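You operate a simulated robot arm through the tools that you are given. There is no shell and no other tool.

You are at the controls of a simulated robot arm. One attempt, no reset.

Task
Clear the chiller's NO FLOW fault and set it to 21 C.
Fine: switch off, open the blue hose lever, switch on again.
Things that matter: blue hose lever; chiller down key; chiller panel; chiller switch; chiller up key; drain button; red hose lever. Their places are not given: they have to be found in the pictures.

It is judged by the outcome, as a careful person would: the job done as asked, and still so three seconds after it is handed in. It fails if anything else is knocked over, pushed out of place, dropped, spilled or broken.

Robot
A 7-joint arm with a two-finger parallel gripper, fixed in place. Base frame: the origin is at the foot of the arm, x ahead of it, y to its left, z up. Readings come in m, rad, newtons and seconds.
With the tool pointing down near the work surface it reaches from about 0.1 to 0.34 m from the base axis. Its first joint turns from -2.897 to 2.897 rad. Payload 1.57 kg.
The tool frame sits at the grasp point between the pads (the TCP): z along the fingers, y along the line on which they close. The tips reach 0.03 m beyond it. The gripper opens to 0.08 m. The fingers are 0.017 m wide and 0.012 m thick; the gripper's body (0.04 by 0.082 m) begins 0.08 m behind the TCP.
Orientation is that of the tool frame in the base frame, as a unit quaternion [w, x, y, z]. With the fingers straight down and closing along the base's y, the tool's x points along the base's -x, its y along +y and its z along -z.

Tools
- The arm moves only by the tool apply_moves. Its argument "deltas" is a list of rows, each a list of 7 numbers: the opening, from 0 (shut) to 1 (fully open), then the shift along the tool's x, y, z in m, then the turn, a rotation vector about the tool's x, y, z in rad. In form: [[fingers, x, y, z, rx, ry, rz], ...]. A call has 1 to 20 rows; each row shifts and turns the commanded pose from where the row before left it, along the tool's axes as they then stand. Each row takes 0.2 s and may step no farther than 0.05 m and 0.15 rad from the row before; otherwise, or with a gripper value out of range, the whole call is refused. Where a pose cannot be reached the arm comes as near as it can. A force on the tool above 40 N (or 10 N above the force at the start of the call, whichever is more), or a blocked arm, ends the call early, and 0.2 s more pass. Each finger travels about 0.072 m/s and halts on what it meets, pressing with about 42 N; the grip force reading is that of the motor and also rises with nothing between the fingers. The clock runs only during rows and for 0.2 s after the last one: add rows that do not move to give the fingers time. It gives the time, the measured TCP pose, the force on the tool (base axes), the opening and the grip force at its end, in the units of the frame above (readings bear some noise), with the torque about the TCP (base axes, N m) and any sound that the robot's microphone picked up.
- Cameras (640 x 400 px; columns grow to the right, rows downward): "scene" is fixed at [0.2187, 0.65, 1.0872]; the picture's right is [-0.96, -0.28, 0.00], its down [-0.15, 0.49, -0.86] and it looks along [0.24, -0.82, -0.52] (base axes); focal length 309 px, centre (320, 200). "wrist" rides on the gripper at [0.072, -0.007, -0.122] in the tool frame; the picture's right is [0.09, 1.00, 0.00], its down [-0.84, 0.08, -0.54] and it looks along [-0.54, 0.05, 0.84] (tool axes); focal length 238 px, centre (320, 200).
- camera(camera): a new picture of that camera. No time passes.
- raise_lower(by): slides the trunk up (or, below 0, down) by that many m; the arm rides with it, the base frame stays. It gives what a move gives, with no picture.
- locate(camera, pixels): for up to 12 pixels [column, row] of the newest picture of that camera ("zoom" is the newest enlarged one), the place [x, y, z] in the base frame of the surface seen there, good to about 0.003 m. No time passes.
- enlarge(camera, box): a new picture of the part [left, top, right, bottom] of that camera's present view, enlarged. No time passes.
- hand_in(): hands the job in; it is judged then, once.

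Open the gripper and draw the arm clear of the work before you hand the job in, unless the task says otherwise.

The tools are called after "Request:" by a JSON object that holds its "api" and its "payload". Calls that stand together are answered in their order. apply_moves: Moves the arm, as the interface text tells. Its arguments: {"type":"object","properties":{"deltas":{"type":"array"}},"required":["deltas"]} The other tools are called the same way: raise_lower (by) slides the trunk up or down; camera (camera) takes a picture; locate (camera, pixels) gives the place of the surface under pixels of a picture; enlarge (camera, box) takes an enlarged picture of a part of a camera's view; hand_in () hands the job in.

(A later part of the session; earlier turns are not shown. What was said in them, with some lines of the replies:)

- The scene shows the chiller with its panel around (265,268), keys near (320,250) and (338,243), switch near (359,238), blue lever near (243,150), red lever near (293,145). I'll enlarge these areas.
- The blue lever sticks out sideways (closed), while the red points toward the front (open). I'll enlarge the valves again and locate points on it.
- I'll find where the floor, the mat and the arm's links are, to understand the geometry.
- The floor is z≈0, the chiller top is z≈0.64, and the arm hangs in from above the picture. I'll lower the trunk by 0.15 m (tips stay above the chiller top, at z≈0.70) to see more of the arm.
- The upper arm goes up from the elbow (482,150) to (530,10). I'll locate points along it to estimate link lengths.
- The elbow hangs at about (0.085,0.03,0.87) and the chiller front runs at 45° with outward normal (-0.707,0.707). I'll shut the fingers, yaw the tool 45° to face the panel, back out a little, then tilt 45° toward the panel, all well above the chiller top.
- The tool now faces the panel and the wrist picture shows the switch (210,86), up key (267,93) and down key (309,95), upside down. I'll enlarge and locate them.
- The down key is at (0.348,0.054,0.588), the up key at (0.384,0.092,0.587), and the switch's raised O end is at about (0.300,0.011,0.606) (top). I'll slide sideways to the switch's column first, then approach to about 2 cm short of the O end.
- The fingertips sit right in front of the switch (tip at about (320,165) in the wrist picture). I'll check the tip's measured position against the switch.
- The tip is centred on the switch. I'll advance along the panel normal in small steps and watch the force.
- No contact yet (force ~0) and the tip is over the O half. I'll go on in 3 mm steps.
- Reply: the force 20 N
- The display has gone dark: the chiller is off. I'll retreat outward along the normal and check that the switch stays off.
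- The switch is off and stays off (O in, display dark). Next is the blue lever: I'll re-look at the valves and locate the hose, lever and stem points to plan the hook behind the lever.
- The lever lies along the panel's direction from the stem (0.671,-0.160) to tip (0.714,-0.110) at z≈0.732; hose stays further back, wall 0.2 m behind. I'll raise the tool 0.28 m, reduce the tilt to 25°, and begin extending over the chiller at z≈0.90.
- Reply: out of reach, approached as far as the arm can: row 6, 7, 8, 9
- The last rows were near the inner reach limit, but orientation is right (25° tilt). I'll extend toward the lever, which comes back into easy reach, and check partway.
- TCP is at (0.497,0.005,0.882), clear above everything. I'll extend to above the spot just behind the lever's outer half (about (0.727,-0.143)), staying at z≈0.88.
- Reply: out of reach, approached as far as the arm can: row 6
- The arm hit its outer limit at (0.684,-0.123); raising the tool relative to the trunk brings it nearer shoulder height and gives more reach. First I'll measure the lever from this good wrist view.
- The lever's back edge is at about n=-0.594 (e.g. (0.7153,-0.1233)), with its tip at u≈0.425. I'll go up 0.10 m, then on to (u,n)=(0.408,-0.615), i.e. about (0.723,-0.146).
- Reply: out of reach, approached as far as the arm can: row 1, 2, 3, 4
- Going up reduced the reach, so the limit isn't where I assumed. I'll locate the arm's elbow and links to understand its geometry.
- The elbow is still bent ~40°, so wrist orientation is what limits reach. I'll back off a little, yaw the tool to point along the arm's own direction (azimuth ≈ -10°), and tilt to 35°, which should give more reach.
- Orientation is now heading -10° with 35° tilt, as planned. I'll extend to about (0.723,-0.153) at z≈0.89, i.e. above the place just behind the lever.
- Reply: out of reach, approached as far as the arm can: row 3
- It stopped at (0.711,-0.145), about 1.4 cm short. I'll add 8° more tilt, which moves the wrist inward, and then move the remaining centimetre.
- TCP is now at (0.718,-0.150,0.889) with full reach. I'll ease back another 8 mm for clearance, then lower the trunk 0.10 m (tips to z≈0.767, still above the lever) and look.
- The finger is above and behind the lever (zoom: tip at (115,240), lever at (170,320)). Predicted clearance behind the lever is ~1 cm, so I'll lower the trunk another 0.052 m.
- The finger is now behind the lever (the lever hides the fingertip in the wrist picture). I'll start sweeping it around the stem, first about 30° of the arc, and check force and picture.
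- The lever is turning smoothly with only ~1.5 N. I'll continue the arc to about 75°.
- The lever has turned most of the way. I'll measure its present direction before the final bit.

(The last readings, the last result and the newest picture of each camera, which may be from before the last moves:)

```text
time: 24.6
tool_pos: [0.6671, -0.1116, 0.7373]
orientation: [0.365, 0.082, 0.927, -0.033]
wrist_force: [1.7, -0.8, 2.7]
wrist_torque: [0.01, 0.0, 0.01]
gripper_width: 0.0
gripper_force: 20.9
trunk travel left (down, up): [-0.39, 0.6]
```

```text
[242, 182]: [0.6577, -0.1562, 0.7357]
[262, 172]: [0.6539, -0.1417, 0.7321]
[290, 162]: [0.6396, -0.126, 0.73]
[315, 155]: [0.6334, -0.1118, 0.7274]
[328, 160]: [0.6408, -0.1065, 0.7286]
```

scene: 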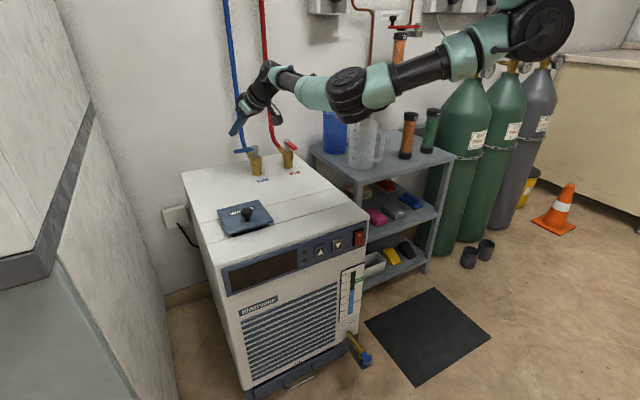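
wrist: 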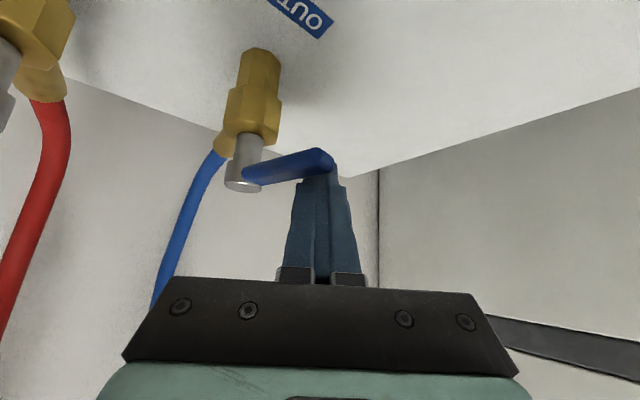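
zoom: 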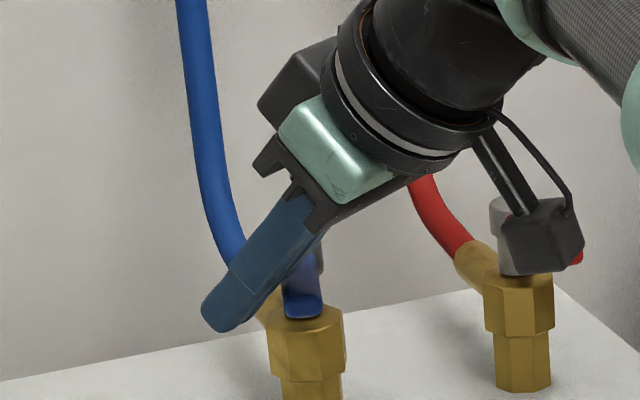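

Lever direction is ~78° of 90°. I'll do the last part in two small rows, watching force for the stop.

Request:
{"api": "apply_moves", "payload": {"deltas": [[0, 0.0046, -0.0022, -0.0043, 0, 0, 0], [0, 0.0045, -0.0026, -0.0042, 0, 0, 0]]}}

Request:
{"api": "camera", "payload": {"camera": "wrist"}}

Request:
{"api": "enlarge", "payload": {"camera": "scene", "box": [210, 110, 306, 170]}}

```text
time: 25.2
tool_pos: [0.6545, -0.1155, 0.735]
orientation: [0.366, 0.081, 0.927, -0.032]
wrist_force: [1.6, -0.8, 0.6]
wrist_torque: [0.02, 0.03, 0.03]
gripper_width: 0.0003
gripper_force: 21.2
trunk travel left (down, up): [-0.39, 0.6]
```

```text
taken
```

wrist: 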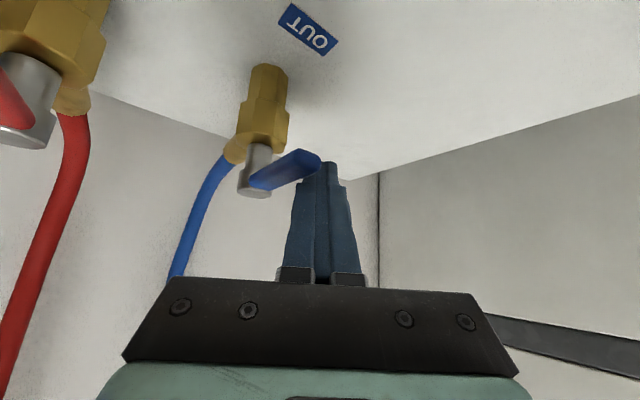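

```text
6.67 times, centred on (258, 140) of scene
```

zoom: 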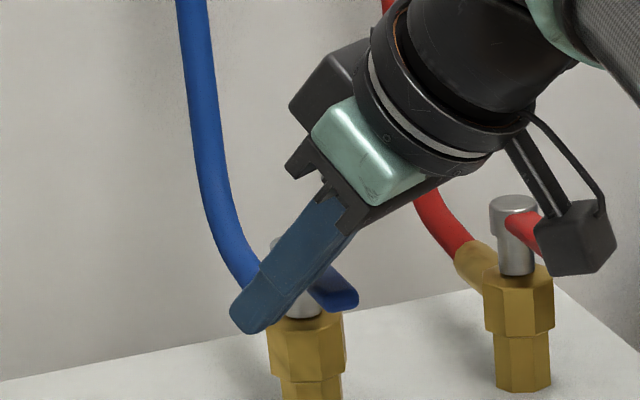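

The lever now looks parallel to the red one. I'll measure both directions again.

Request:
{"api": "enlarge", "payload": {"camera": "wrist", "box": [210, 130, 370, 230]}}

Request:
{"api": "locate", "payload": {"camera": "zoom", "pixels": [[165, 240], [190, 210], [250, 165], [330, 95], [395, 85], [420, 130], [330, 180], [270, 215], [390, 160], [360, 130]]}}

```text
4.00 times, centred on (290, 180) of wrist
```

zoom: 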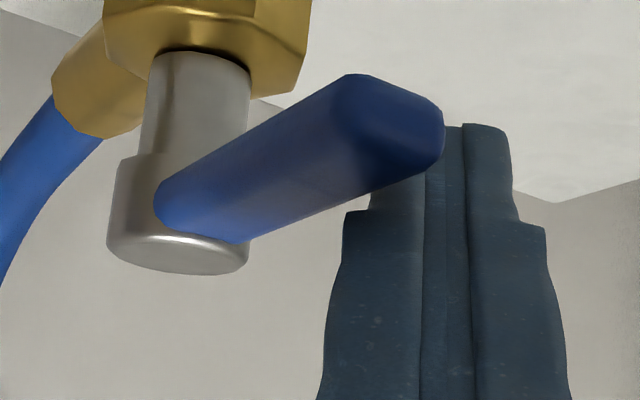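

```text
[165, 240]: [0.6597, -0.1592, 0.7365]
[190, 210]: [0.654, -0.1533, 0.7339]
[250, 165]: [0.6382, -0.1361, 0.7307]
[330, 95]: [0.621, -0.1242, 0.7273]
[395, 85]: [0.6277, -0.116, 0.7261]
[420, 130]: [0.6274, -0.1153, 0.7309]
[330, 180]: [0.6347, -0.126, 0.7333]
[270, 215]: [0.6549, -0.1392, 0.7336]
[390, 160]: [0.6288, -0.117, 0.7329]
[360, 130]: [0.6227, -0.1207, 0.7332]
```

The lever tip is at about (0.6245,-0.1195), giving ~92° from its start — parallel to the red one. I'll ease the finger off the lever sideways and lift it 0.1 m, then inspect.

Request:
{"api": "apply_moves", "payload": {"deltas": [[0, -0.0042, 0.0082, 0.0039, 0, 0, 0], [0, -0.0137, 0, -0.0146, 0, 0, 0], [0, -0.0273, 0, -0.0292, 0, 0, 0], [0, -0.0273, 0, -0.0292, 0, 0, 0], [0, 0, 0, 0, 0, 0, 0]]}}

Request:
{"api": "enlarge", "payload": {"camera": "scene", "box": [210, 110, 306, 170]}}

Request:
{"api": "camera", "payload": {"camera": "wrist"}}

```text
time: 26.4
tool_pos: [0.6615, -0.1091, 0.837]
orientation: [0.365, 0.082, 0.927, -0.032]
wrist_force: [-0.1, -0.2, 0.1]
wrist_torque: [0.04, 0.0, -0.02]
gripper_width: 0.0
gripper_force: 21.5
trunk travel left (down, up): [-0.39, 0.6]
```

```text
6.67 times, centred on (258, 140) of scene
```

zoom: 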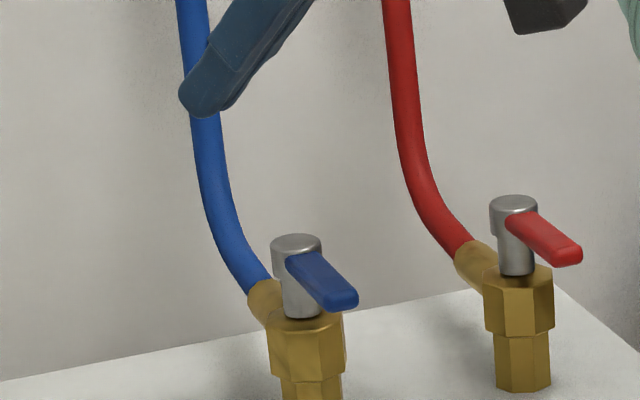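

```text
taken
```

wrist: 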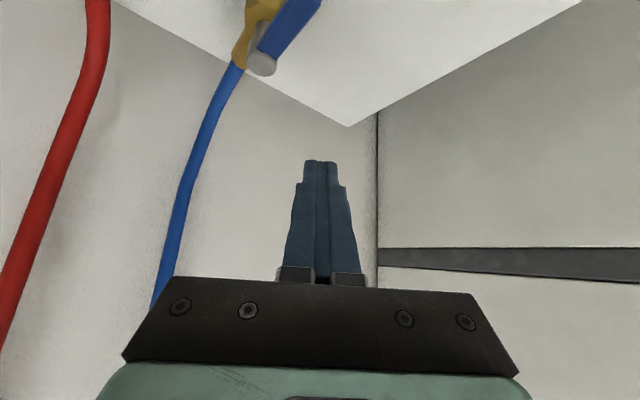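

The two levers look parallel now. I'll measure both in this picture to be sure.

Request:
{"api": "locate", "payload": {"camera": "scene", "pixels": [[254, 146], [262, 153], [287, 141], [295, 147]]}}

Request:
{"api": "enlarge", "payload": {"camera": "scene", "box": [210, 110, 306, 170]}}

Request:
{"api": "locate", "payload": {"camera": "zoom", "pixels": [[296, 240], [310, 262], [325, 275], [345, 290], [514, 202], [530, 222], [545, 233], [568, 247]]}}

```text
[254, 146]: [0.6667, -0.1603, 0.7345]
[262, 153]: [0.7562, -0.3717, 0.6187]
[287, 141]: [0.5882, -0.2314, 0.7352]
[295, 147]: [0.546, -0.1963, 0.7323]
```

```text
6.67 times, centred on (258, 140) of scene
```

zoom: 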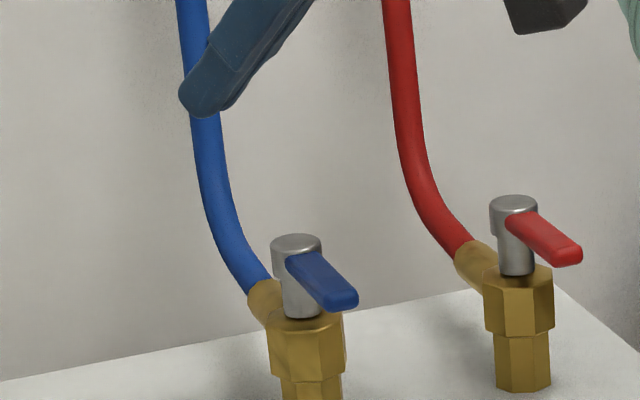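

```text
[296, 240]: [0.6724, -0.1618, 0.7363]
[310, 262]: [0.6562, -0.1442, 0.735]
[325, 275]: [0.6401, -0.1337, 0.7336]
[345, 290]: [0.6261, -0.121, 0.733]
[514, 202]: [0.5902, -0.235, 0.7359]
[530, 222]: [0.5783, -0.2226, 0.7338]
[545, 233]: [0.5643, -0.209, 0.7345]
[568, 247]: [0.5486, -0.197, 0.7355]
```

Both levers point the same way (138.6° vs 137.6°), so the blue valve is open. Now I'll raise the trunk back by 0.152 m and retract from the valves toward (0.50,0.0,0.88), then re-yaw to face the panel.

Request:
{"api": "raise_lower", "payload": {"by": 0.152}}

Request:
{"api": "apply_moves", "payload": {"deltas": [[0, 0.0409, 0.0159, -0.0083, 0, 0, 0], [0, 0.0409, 0.0159, -0.0083, 0, 0, 0], [0, 0.0409, 0.0159, -0.0083, 0, 0, 0], [0, 0.0409, 0.0159, -0.0083, 0, 0, 0], [0, 0.0409, 0.0159, -0.0083, 0, 0, 0], [0, 0, 0, 0, 0.0833, 0, 0.0893], [0, 0, 0, 0, 0.0833, 0, 0.0893], [0, 0, 0, 0, 0.0833, 0, 0.0893], [0, 0, 0, 0, 0.0833, 0, 0.0893], [0, 0, 0, 0, 0.0833, 0, 0.0893], [0, 0, 0, 0, 0, -0.035, 0], [0, 0, 0, 0, 0, 0, 0]]}}

Request:
{"api": "camera", "payload": {"camera": "scene"}}

```text
time: 28.2
tool_pos: [0.6619, -0.1089, 0.989]
orientation: [0.366, 0.082, 0.926, -0.033]
wrist_force: [0.2, 0.3, -0.2]
wrist_torque: [0.02, 0.03, 0.0]
gripper_width: 0.0001
gripper_force: 21.8
trunk travel left (down, up): [-0.542, 0.448]
```

```text
time: 30.8
tool_pos: [0.4998, -0.0004, 0.8794]
orientation: [0.354, 0.354, 0.853, -0.147]
wrist_force: [-0.1, -0.1, -0.5]
wrist_torque: [0.04, 0.03, -0.02]
gripper_width: 0.0
gripper_force: 21.4
trunk travel left (down, up): [-0.542, 0.448]
```

```text
taken
```

scene: 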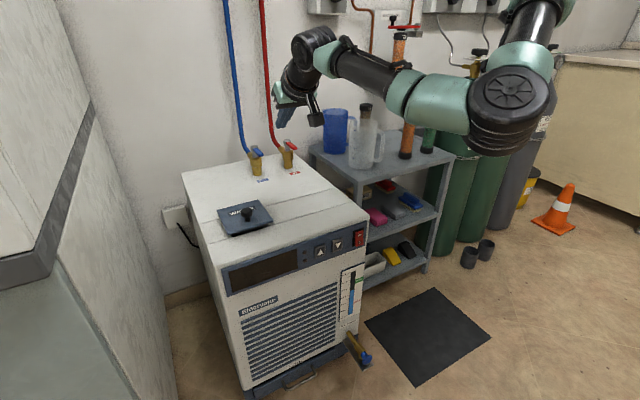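

Facing the panel orientation is restored. I'll retreat outward and down to the earlier staging pose in front of the panel at about (0.311,0.185,0.734).

Request:
{"api": "apply_moves", "payload": {"deltas": [[0, 0.0413, -0.0003, -0.012, 0, 0, 0], [0, 0.0413, -0.0003, -0.012, 0, 0, 0], [0, 0.0413, -0.0003, -0.012, 0, 0, 0], [0, 0.0413, -0.0003, -0.012, 0, 0, 0], [0, 0.0413, -0.0003, -0.012, 0, 0, 0], [0, 0.0413, -0.0003, -0.012, 0, 0, 0], [0, 0.0413, -0.0003, -0.012, 0, 0, 0], [0, 0, 0, 0, 0, 0, 0]]}}

Request:
{"api": "camera", "payload": {"camera": "scene"}}

Request:
{"api": "camera", "payload": {"camera": "wrist"}}

```text
time: 32.6
tool_pos: [0.3119, 0.1855, 0.7337]
orientation: [0.354, 0.354, 0.853, -0.146]
wrist_force: [0.2, 0.2, -0.5]
wrist_torque: [0.01, -0.01, -0.01]
gripper_width: 0.0
gripper_force: 21.1
trunk travel left (down, up): [-0.542, 0.448]
```

```text
taken
```

scene: 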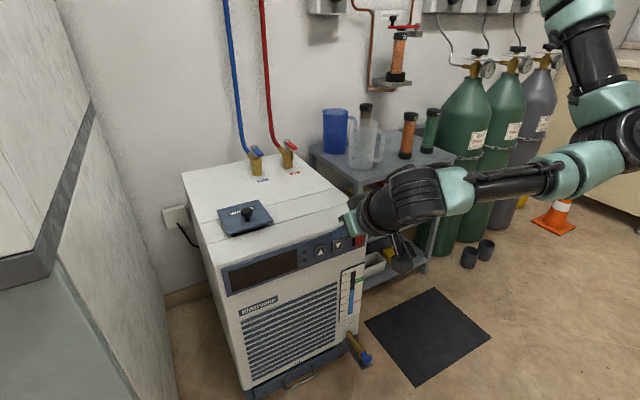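

```text
taken
```

wrist: 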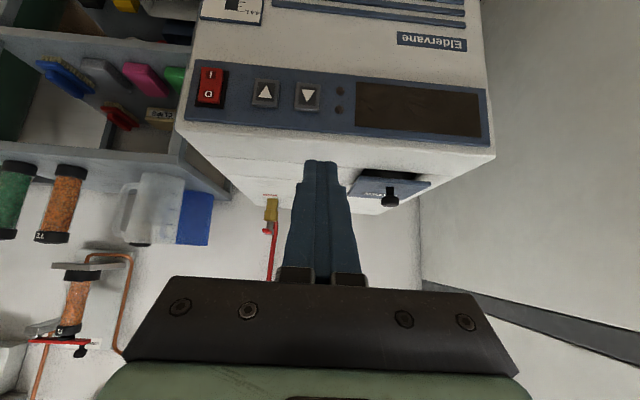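

The path is clear and the chiller is still off. I'll move to the switch's column and down, stopping about 2 cm short of the lower (I) end at z≈0.571.

Request:
{"api": "apply_moves", "payload": {"deltas": [[0, 0, -0.0441, 0, 0, 0, 0], [0, 0, -0.0441, 0, 0, 0, 0], [0, 0, -0.044, 0, 0, 0, 0], [0, 0.0138, 0, 0.0377, 0, 0, 0], [0, 0.0138, 0, 0.0377, 0, 0, 0], [0, 0.0138, 0, 0.0377, 0, 0, 0], [0, 0.0138, 0, 0.0377, 0, 0, 0], [0, 0, 0, 0, 0, 0, 0]]}}

Request:
{"api": "enlarge", "payload": {"camera": "scene", "box": [300, 200, 400, 262]}}

Request:
{"api": "camera", "payload": {"camera": "wrist"}}

```text
time: 34.4
tool_pos: [0.2671, 0.0448, 0.5883]
orientation: [0.354, 0.354, 0.853, -0.146]
wrist_force: [0.3, 0.0, -0.9]
wrist_torque: [-0.03, 0.04, 0.0]
gripper_width: 0.0
gripper_force: 21.7
trunk travel left (down, up): [-0.542, 0.448]
```

```text
6.40 times, centred on (350, 231) of scene
```

zoom: 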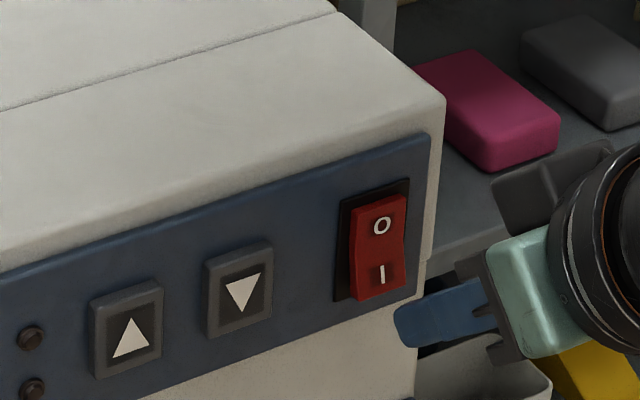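

```text
taken
```

wrist: 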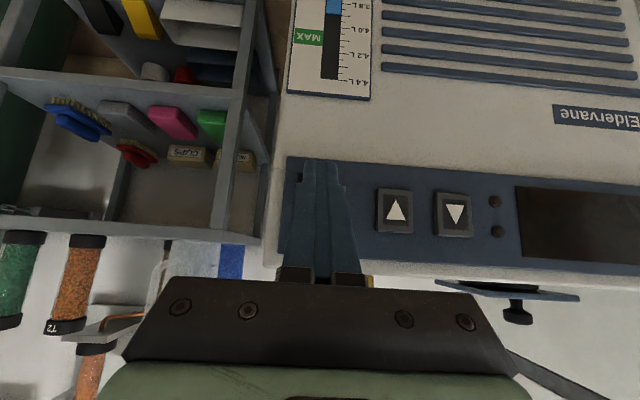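

The tip is in line with the I half. I'll advance along the normal, ending with small steps like before.

Request:
{"api": "apply_moves", "payload": {"deltas": [[0, -0.00707, 0, 0.00707, 0, 0, 0], [0, -0.00495, 0, 0.00495, 0, 0, 0], [0, 0, 0, 0, 0, 0, 0]]}}

Request:
{"api": "enlarge", "payload": {"camera": "scene", "box": [300, 200, 400, 262]}}

```text
time: 35.2
tool_pos: [0.2798, 0.0307, 0.5888]
orientation: [0.355, 0.354, 0.853, -0.146]
wrist_force: [-0.4, -0.2, -0.7]
wrist_torque: [-0.02, -0.02, 0.0]
gripper_width: 0.0
gripper_force: 21.3
trunk travel left (down, up): [-0.542, 0.448]
```

```text
6.40 times, centred on (350, 231) of scene
```

zoom: 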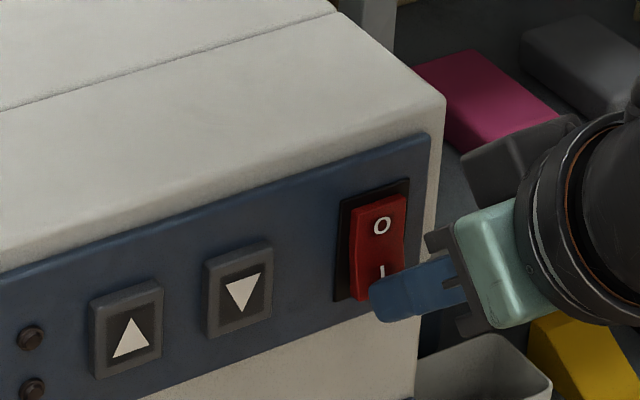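

The tip is at the I half but a touch low; I'll raise it 4 mm and then press in 3 mm steps.

Request:
{"api": "apply_moves", "payload": {"deltas": [[0, -0.0028, 0, -0.0028, 0, 0, 0], [0, -0.00177, 0, 0.00177, 0, 0, 0], [0, -0.00177, 0, 0.00177, 0, 0, 0], [0, -0.00141, 0, 0.00141, 0, 0, 0]]}}

Request:
{"api": "enlarge", "payload": {"camera": "scene", "box": [220, 200, 400, 312]}}

```text
time: 36.2
tool_pos: [0.2819, 0.0288, 0.5902]
orientation: [0.351, 0.352, 0.855, -0.144]
wrist_force: [-16.4, 13.8, 5.6]
wrist_torque: [0.1, 0.12, -0.09]
gripper_width: 0.0001
gripper_force: 21.4
trunk travel left (down, up): [-0.542, 0.448]
```

```text
3.56 times, centred on (310, 256) of scene
```

zoom: 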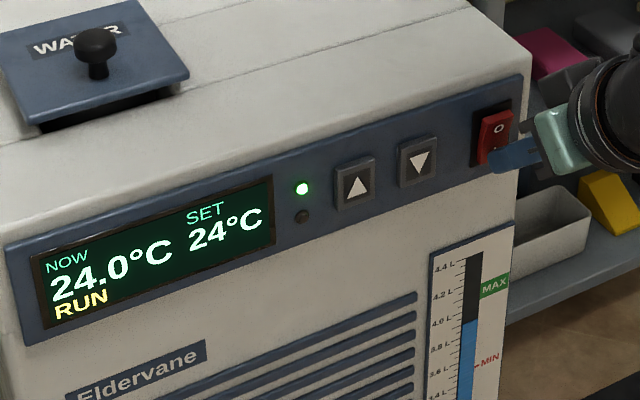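

The display shows RUN with the green lamp. I'll back straight out 4 cm and check that it stays on.

Request:
{"api": "apply_moves", "payload": {"deltas": [[0, 0.0071, 0, -0.0071, 0, 0, 0], [0, 0.0212, 0, -0.0212, 0, 0, 0], [0, 0, 0, 0, 0, 0, 0]]}}

Request:
{"api": "enlarge", "payload": {"camera": "scene", "box": [220, 200, 400, 312]}}

Request:
{"api": "locate", "payload": {"camera": "zoom", "pixels": [[420, 162], [408, 165], [431, 160], [419, 140], [420, 182], [357, 186]]}}

```text
time: 37.0
tool_pos: [0.2565, 0.0551, 0.5919]
orientation: [0.354, 0.354, 0.853, -0.146]
wrist_force: [-0.1, 0.0, 0.7]
wrist_torque: [0.06, -0.03, 0.05]
gripper_width: 0.0
gripper_force: 21.8
trunk travel left (down, up): [-0.542, 0.448]
```

```text
3.56 times, centred on (310, 256) of scene
```

zoom: 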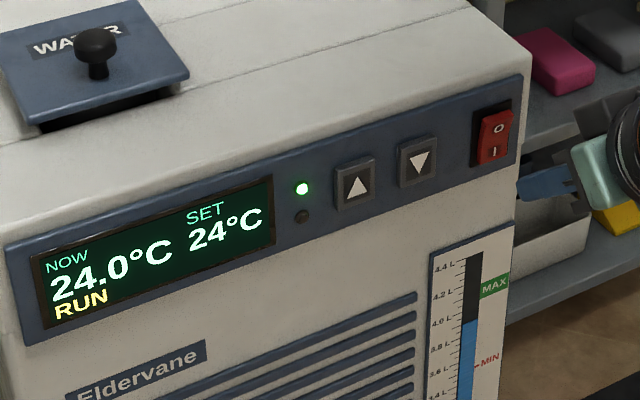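

```text
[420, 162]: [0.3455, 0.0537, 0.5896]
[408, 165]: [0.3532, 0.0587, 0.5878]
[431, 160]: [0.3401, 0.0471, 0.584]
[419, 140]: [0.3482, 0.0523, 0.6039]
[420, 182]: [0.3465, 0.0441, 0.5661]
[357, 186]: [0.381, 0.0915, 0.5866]
```

Still RUN with 24 °C set, O up and I pressed in. I'll move sideways to the down key at (0.3475,0.0543,0.588) and level the tip with it.

Request:
{"api": "apply_moves", "payload": {"deltas": [[0, -0.0048, 0.0319, -0.0048, 0, 0, 0], [0, -0.0047, 0.0318, -0.0047, 0, 0, 0], [0, -0.0141, 0, 0.0141, 0, 0, 0], [0, 0, 0, 0, 0, 0, 0]]}}

Request:
{"api": "enlarge", "payload": {"camera": "scene", "box": [290, 200, 390, 262]}}

Request:
{"api": "camera", "payload": {"camera": "wrist"}}

```text
time: 38.0
tool_pos: [0.3149, 0.0852, 0.6059]
orientation: [0.354, 0.354, 0.853, -0.147]
wrist_force: [0.5, 0.3, -0.2]
wrist_torque: [0.01, 0.02, -0.02]
gripper_width: 0.0
gripper_force: 21.1
trunk travel left (down, up): [-0.542, 0.448]
```

```text
6.40 times, centred on (340, 231) of scene
```

zoom: 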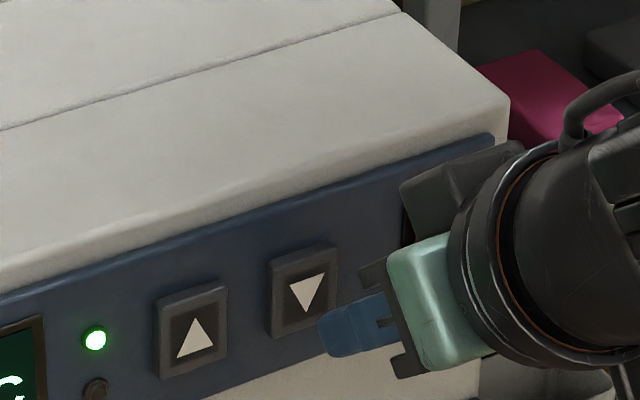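

```text
taken
```

wrist: 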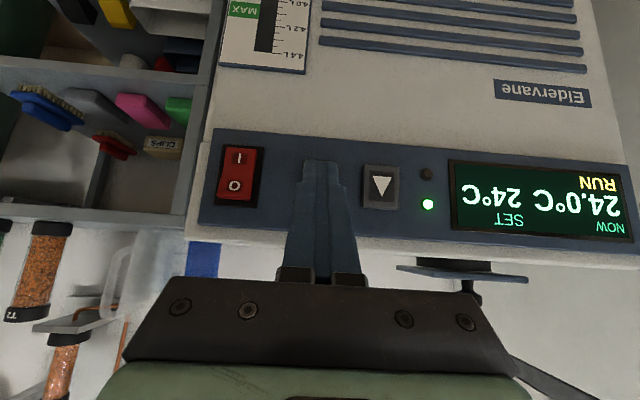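

The finger covers the down key in the wrist picture, about 1.6 cm off. I'll advance 1.3 cm to just short of it.

Request:
{"api": "apply_moves", "payload": {"deltas": [[0, -0.0057, 0, 0.0057, 0, 0, 0], [0, -0.0035, 0, 0.0035, 0, 0, 0], [0, 0, 0, 0, 0, 0, 0]]}}

Request:
{"api": "enlarge", "payload": {"camera": "scene", "box": [220, 200, 400, 312]}}

```text
time: 38.8
tool_pos: [0.3253, 0.0753, 0.605]
orientation: [0.354, 0.354, 0.853, -0.146]
wrist_force: [-0.2, 0.3, 0.4]
wrist_torque: [0.0, -0.02, -0.01]
gripper_width: 0.0
gripper_force: 20.9
trunk travel left (down, up): [-0.542, 0.448]
```

```text
3.56 times, centred on (310, 256) of scene
```

zoom: 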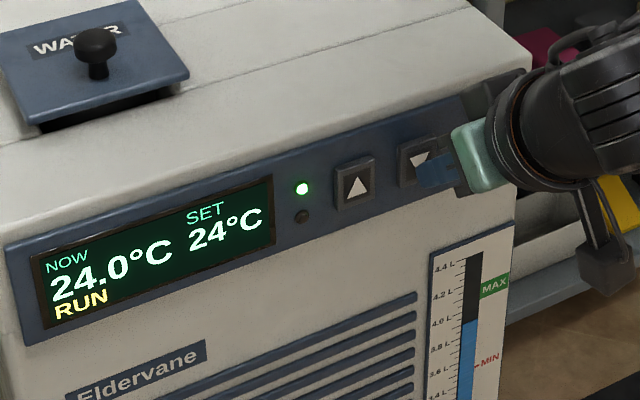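

No contact yet and the set value is still 24. I'll press in 3 mm and look.

Request:
{"api": "apply_moves", "payload": {"deltas": [[0, -0.00212, 0, 0.00212, 0, 0, 0]]}}

Request:
{"api": "enlarge", "payload": {"camera": "scene", "box": [220, 200, 400, 312]}}

```text
time: 39.2
tool_pos: [0.3268, 0.075, 0.6055]
orientation: [0.354, 0.354, 0.853, -0.146]
wrist_force: [0.4, -0.2, 0.0]
wrist_torque: [-0.01, 0.01, 0.02]
gripper_width: 0.0
gripper_force: 21.2
trunk travel left (down, up): [-0.542, 0.448]
```

```text
3.56 times, centred on (310, 256) of scene
```

zoom: 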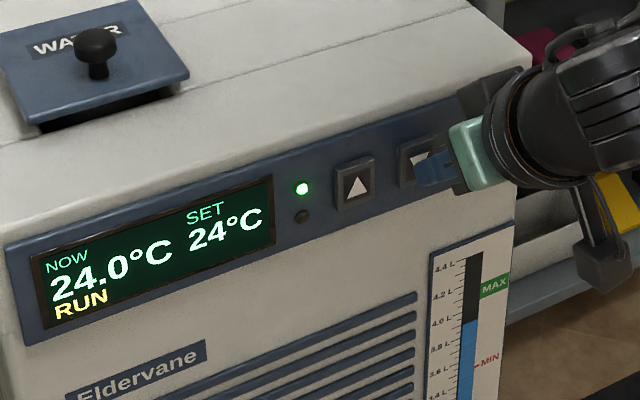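

Still no contact (force ~0). I'll press 3 mm more.

Request:
{"api": "apply_moves", "payload": {"deltas": [[0, -0.00212, 0, 0.00212, 0, 0, 0]]}}

Request:
{"api": "enlarge", "payload": {"camera": "scene", "box": [220, 200, 400, 312]}}

```text
time: 39.6
tool_pos: [0.329, 0.0725, 0.6061]
orientation: [0.353, 0.353, 0.854, -0.146]
wrist_force: [-1.7, 0.1, -1.1]
wrist_torque: [0.0, 0.02, -0.01]
gripper_width: 0.0
gripper_force: 21.2
trunk travel left (down, up): [-0.542, 0.448]
```

```text
3.56 times, centred on (310, 256) of scene
```

zoom: 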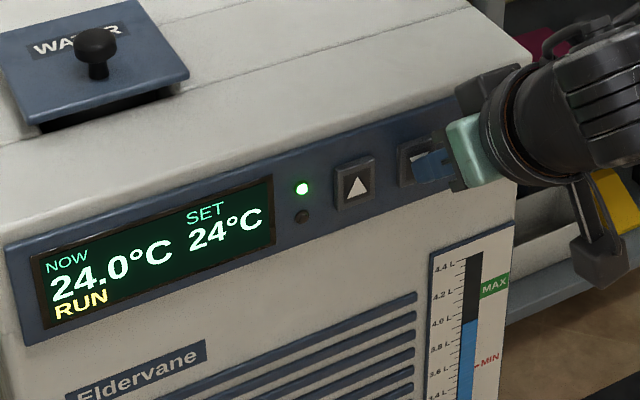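

Light contact now (~1.7 N). I'll press 2 mm more.

Request:
{"api": "apply_moves", "payload": {"deltas": [[0, -0.00141, 0, 0.00141, 0, 0, 0]]}}

Request:
{"api": "enlarge", "payload": {"camera": "scene", "box": [220, 200, 400, 312]}}

```text
time: 40.0
tool_pos: [0.3301, 0.0701, 0.6054]
orientation: [0.354, 0.354, 0.853, -0.147]
wrist_force: [-0.7, 0.6, 1.4]
wrist_torque: [0.0, 0.03, 0.02]
gripper_width: 0.0002
gripper_force: 21.4
trunk travel left (down, up): [-0.542, 0.448]
heard: click
```

```text
3.56 times, centred on (310, 256) of scene
```

zoom: 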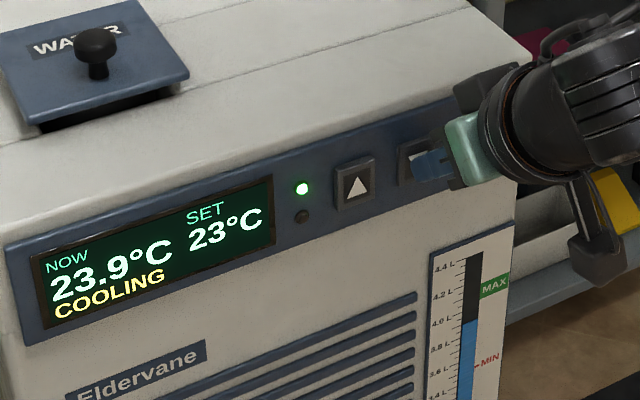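

A click was heard and the set value is 23 °C. I'll release at once by backing off 9 mm.

Request:
{"api": "apply_moves", "payload": {"deltas": [[0, 0.0064, 0, -0.0064, 0, 0, 0], [0, 0, 0, 0, 0, 0, 0]]}}

Request:
{"api": "enlarge", "payload": {"camera": "scene", "box": [220, 200, 400, 312]}}

```text
time: 40.6
tool_pos: [0.3247, 0.0763, 0.607]
orientation: [0.354, 0.354, 0.853, -0.147]
wrist_force: [-0.1, -0.1, 0.8]
wrist_torque: [0.01, 0.02, 0.01]
gripper_width: 0.0
gripper_force: 21.3
trunk travel left (down, up): [-0.542, 0.448]
```

```text
3.56 times, centred on (310, 256) of scene
```

zoom: 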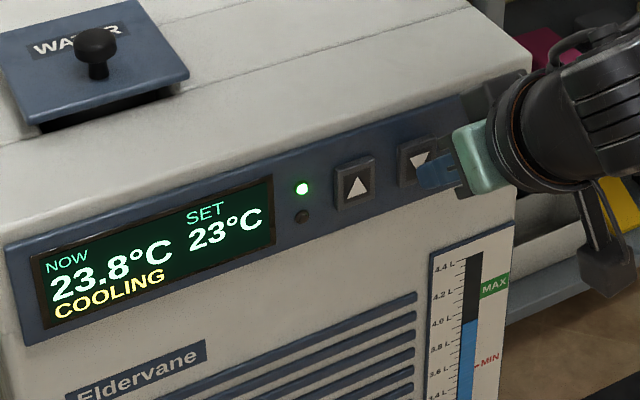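

The set value holds at 23 °C. I'll do the second press: in 9 mm, then straight out 9 mm.

Request:
{"api": "apply_moves", "payload": {"deltas": [[0, -0.0044, 0, 0.0044, 0, 0, 0], [0, -0.0021, 0, 0.0021, 0, 0, 0], [0, 0.0065, 0, -0.0065, 0, 0, 0]]}}

Request:
{"api": "enlarge", "payload": {"camera": "scene", "box": [220, 200, 400, 312]}}

```text
time: 41.4
tool_pos: [0.3234, 0.0771, 0.6058]
orientation: [0.354, 0.354, 0.853, -0.147]
wrist_force: [-0.7, -0.9, -0.5]
wrist_torque: [-0.01, 0.03, -0.01]
gripper_width: 0.0
gripper_force: 21.4
trunk travel left (down, up): [-0.542, 0.448]
heard: click
```

```text
3.56 times, centred on (310, 256) of scene
```

zoom: 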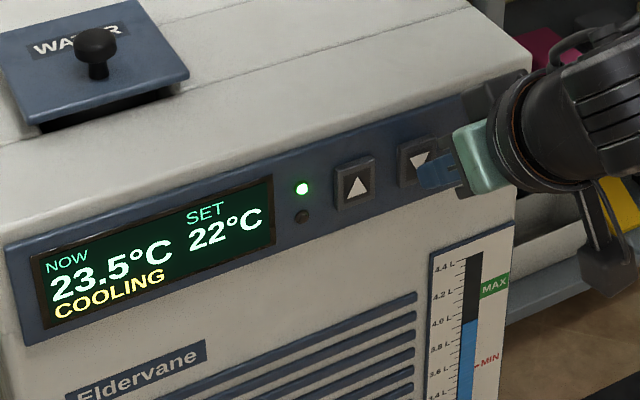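

A click and the set value is 22 °C. I'll repeat the same press once more for 21 °C.

Request:
{"api": "apply_moves", "payload": {"deltas": [[0, -0.0044, 0, 0.0044, 0, 0, 0], [0, -0.0022, 0, 0.0022, 0, 0, 0], [0, 0.0066, 0, -0.0066, 0, 0, 0]]}}

Request:
{"api": "enlarge", "payload": {"camera": "scene", "box": [220, 200, 400, 312]}}

```text
time: 42.2
tool_pos: [0.3231, 0.0776, 0.6062]
orientation: [0.354, 0.354, 0.853, -0.146]
wrist_force: [0.1, 0.4, -0.1]
wrist_torque: [0.03, 0.0, 0.01]
gripper_width: 0.0
gripper_force: 21.5
trunk travel left (down, up): [-0.542, 0.448]
heard: click
```

```text
3.56 times, centred on (310, 256) of scene
```

zoom: 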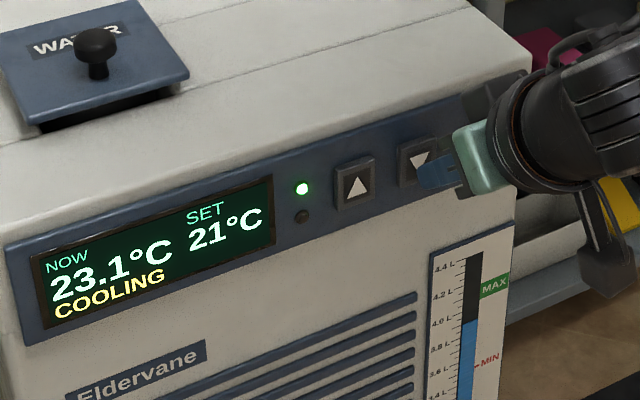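

The set value is 21 °C, cooling, green lamp on. I'll draw back 10 cm along the normal, open the gripper there, and check.

Request:
{"api": "apply_moves", "payload": {"deltas": [[0, 0.0212, 0, -0.0212, 0, 0, 0], [0, 0.0247, 0, -0.0247, 0, 0, 0], [0, 0.0247, 0, -0.0247, 0, 0, 0], [1, 0, 0, 0, 0, 0, 0], [1, 0, 0, 0, 0, 0, 0], [1, 0, 0, 0, 0, 0, 0], [1, 0, 0, 0, 0, 0, 0], [1, 0, 0, 0, 0, 0, 0]]}}

Request:
{"api": "camera", "payload": {"camera": "scene"}}

Request:
{"api": "enlarge", "payload": {"camera": "scene", "box": [220, 130, 400, 312]}}

```text
time: 44.0
tool_pos: [0.2537, 0.1484, 0.6051]
orientation: [0.354, 0.354, 0.853, -0.146]
wrist_force: [-0.4, 0.5, -0.3]
wrist_torque: [-0.02, 0.0, 0.01]
gripper_width: 0.0799
gripper_force: 0.0
trunk travel left (down, up): [-0.542, 0.448]
```

```text
taken
```

scene: 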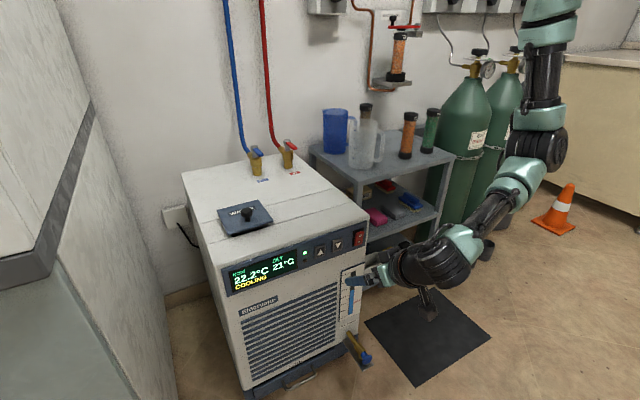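

```text
2.20 times, centred on (310, 221) of scene
```

zoom: 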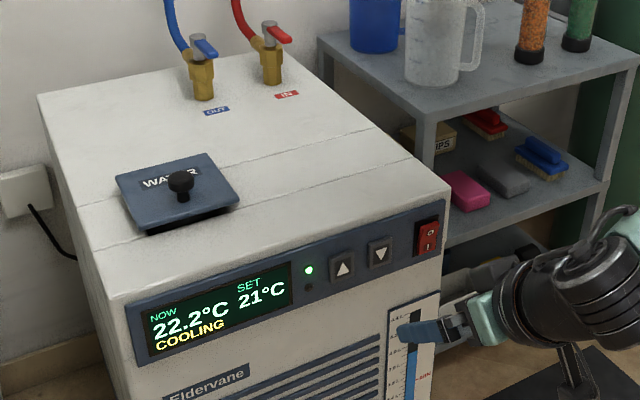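

The chiller runs at SET 21 °C with both levers open and nothing disturbed. I'll raise the trunk 0.2 m to bring the arm well clear, and take a last look.

Request:
{"api": "raise_lower", "payload": {"by": 0.2}}

Request:
{"api": "apply_moves", "payload": {"deltas": [[1, 0, 0, 0, 0, 0, 0], [1, 0, 0, 0, 0, 0, 0], [1, 0, 0, 0, 0, 0, 0], [1, 0, 0, 0, 0, 0, 0], [1, 0, 0, 0, 0, 0, 0], [1, 0, 0, 0, 0, 0, 0], [1, 0, 0, 0, 0, 0, 0], [1, 0, 0, 0, 0, 0, 0]]}}

Request:
{"api": "camera", "payload": {"camera": "scene"}}

Request:
{"api": "enlarge", "payload": {"camera": "scene", "box": [220, 200, 400, 312]}}

```text
time: 46.1
tool_pos: [0.253, 0.1479, 0.8053]
orientation: [0.354, 0.354, 0.853, -0.147]
wrist_force: [0.0, -0.1, 0.2]
wrist_torque: [-0.02, 0.0, 0.01]
gripper_width: 0.0799
gripper_force: 0.0
trunk travel left (down, up): [-0.742, 0.248]
```

```text
time: 48.0
tool_pos: [0.253, 0.1485, 0.8052]
orientation: [0.354, 0.354, 0.853, -0.147]
wrist_force: [-0.4, -0.6, -0.6]
wrist_torque: [-0.01, -0.03, 0.02]
gripper_width: 0.0799
gripper_force: 0.1
trunk travel left (down, up): [-0.742, 0.248]
```

```text
taken
```

scene: 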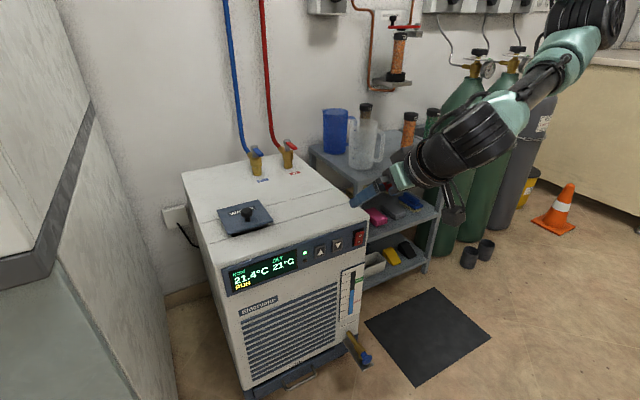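

```text
3.56 times, centred on (310, 256) of scene
```

zoom: 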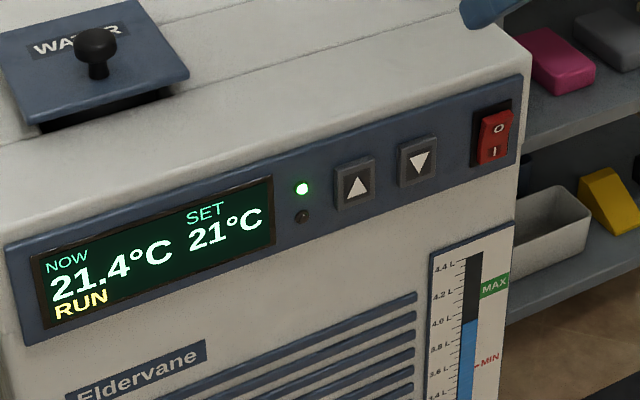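

The display shows RUN, SET 21 °C, green lamp on, no fault; both levers are open, the gripper is open and the arm is clear. I'm handing in.

Request:
{"api": "hand_in", "payload": {}}

```text
The job is handed in.
```

The chiller's NO FLOW fault is cleared and it is set to 21 °C. I handed the job in.

I switched it off, turned the blue hose lever about 90° until it lay parallel with the red one, and switched it back on. The fault message went away and the green lamp came on. Three presses of the down key took the setting from 24 to 21 °C.

In the last picture before handing in, the display read RUN, now 21.4 °C, set 21 °C. The pictures showed nothing else moved or spilled. The gripper is open and the arm is clear of the chiller.
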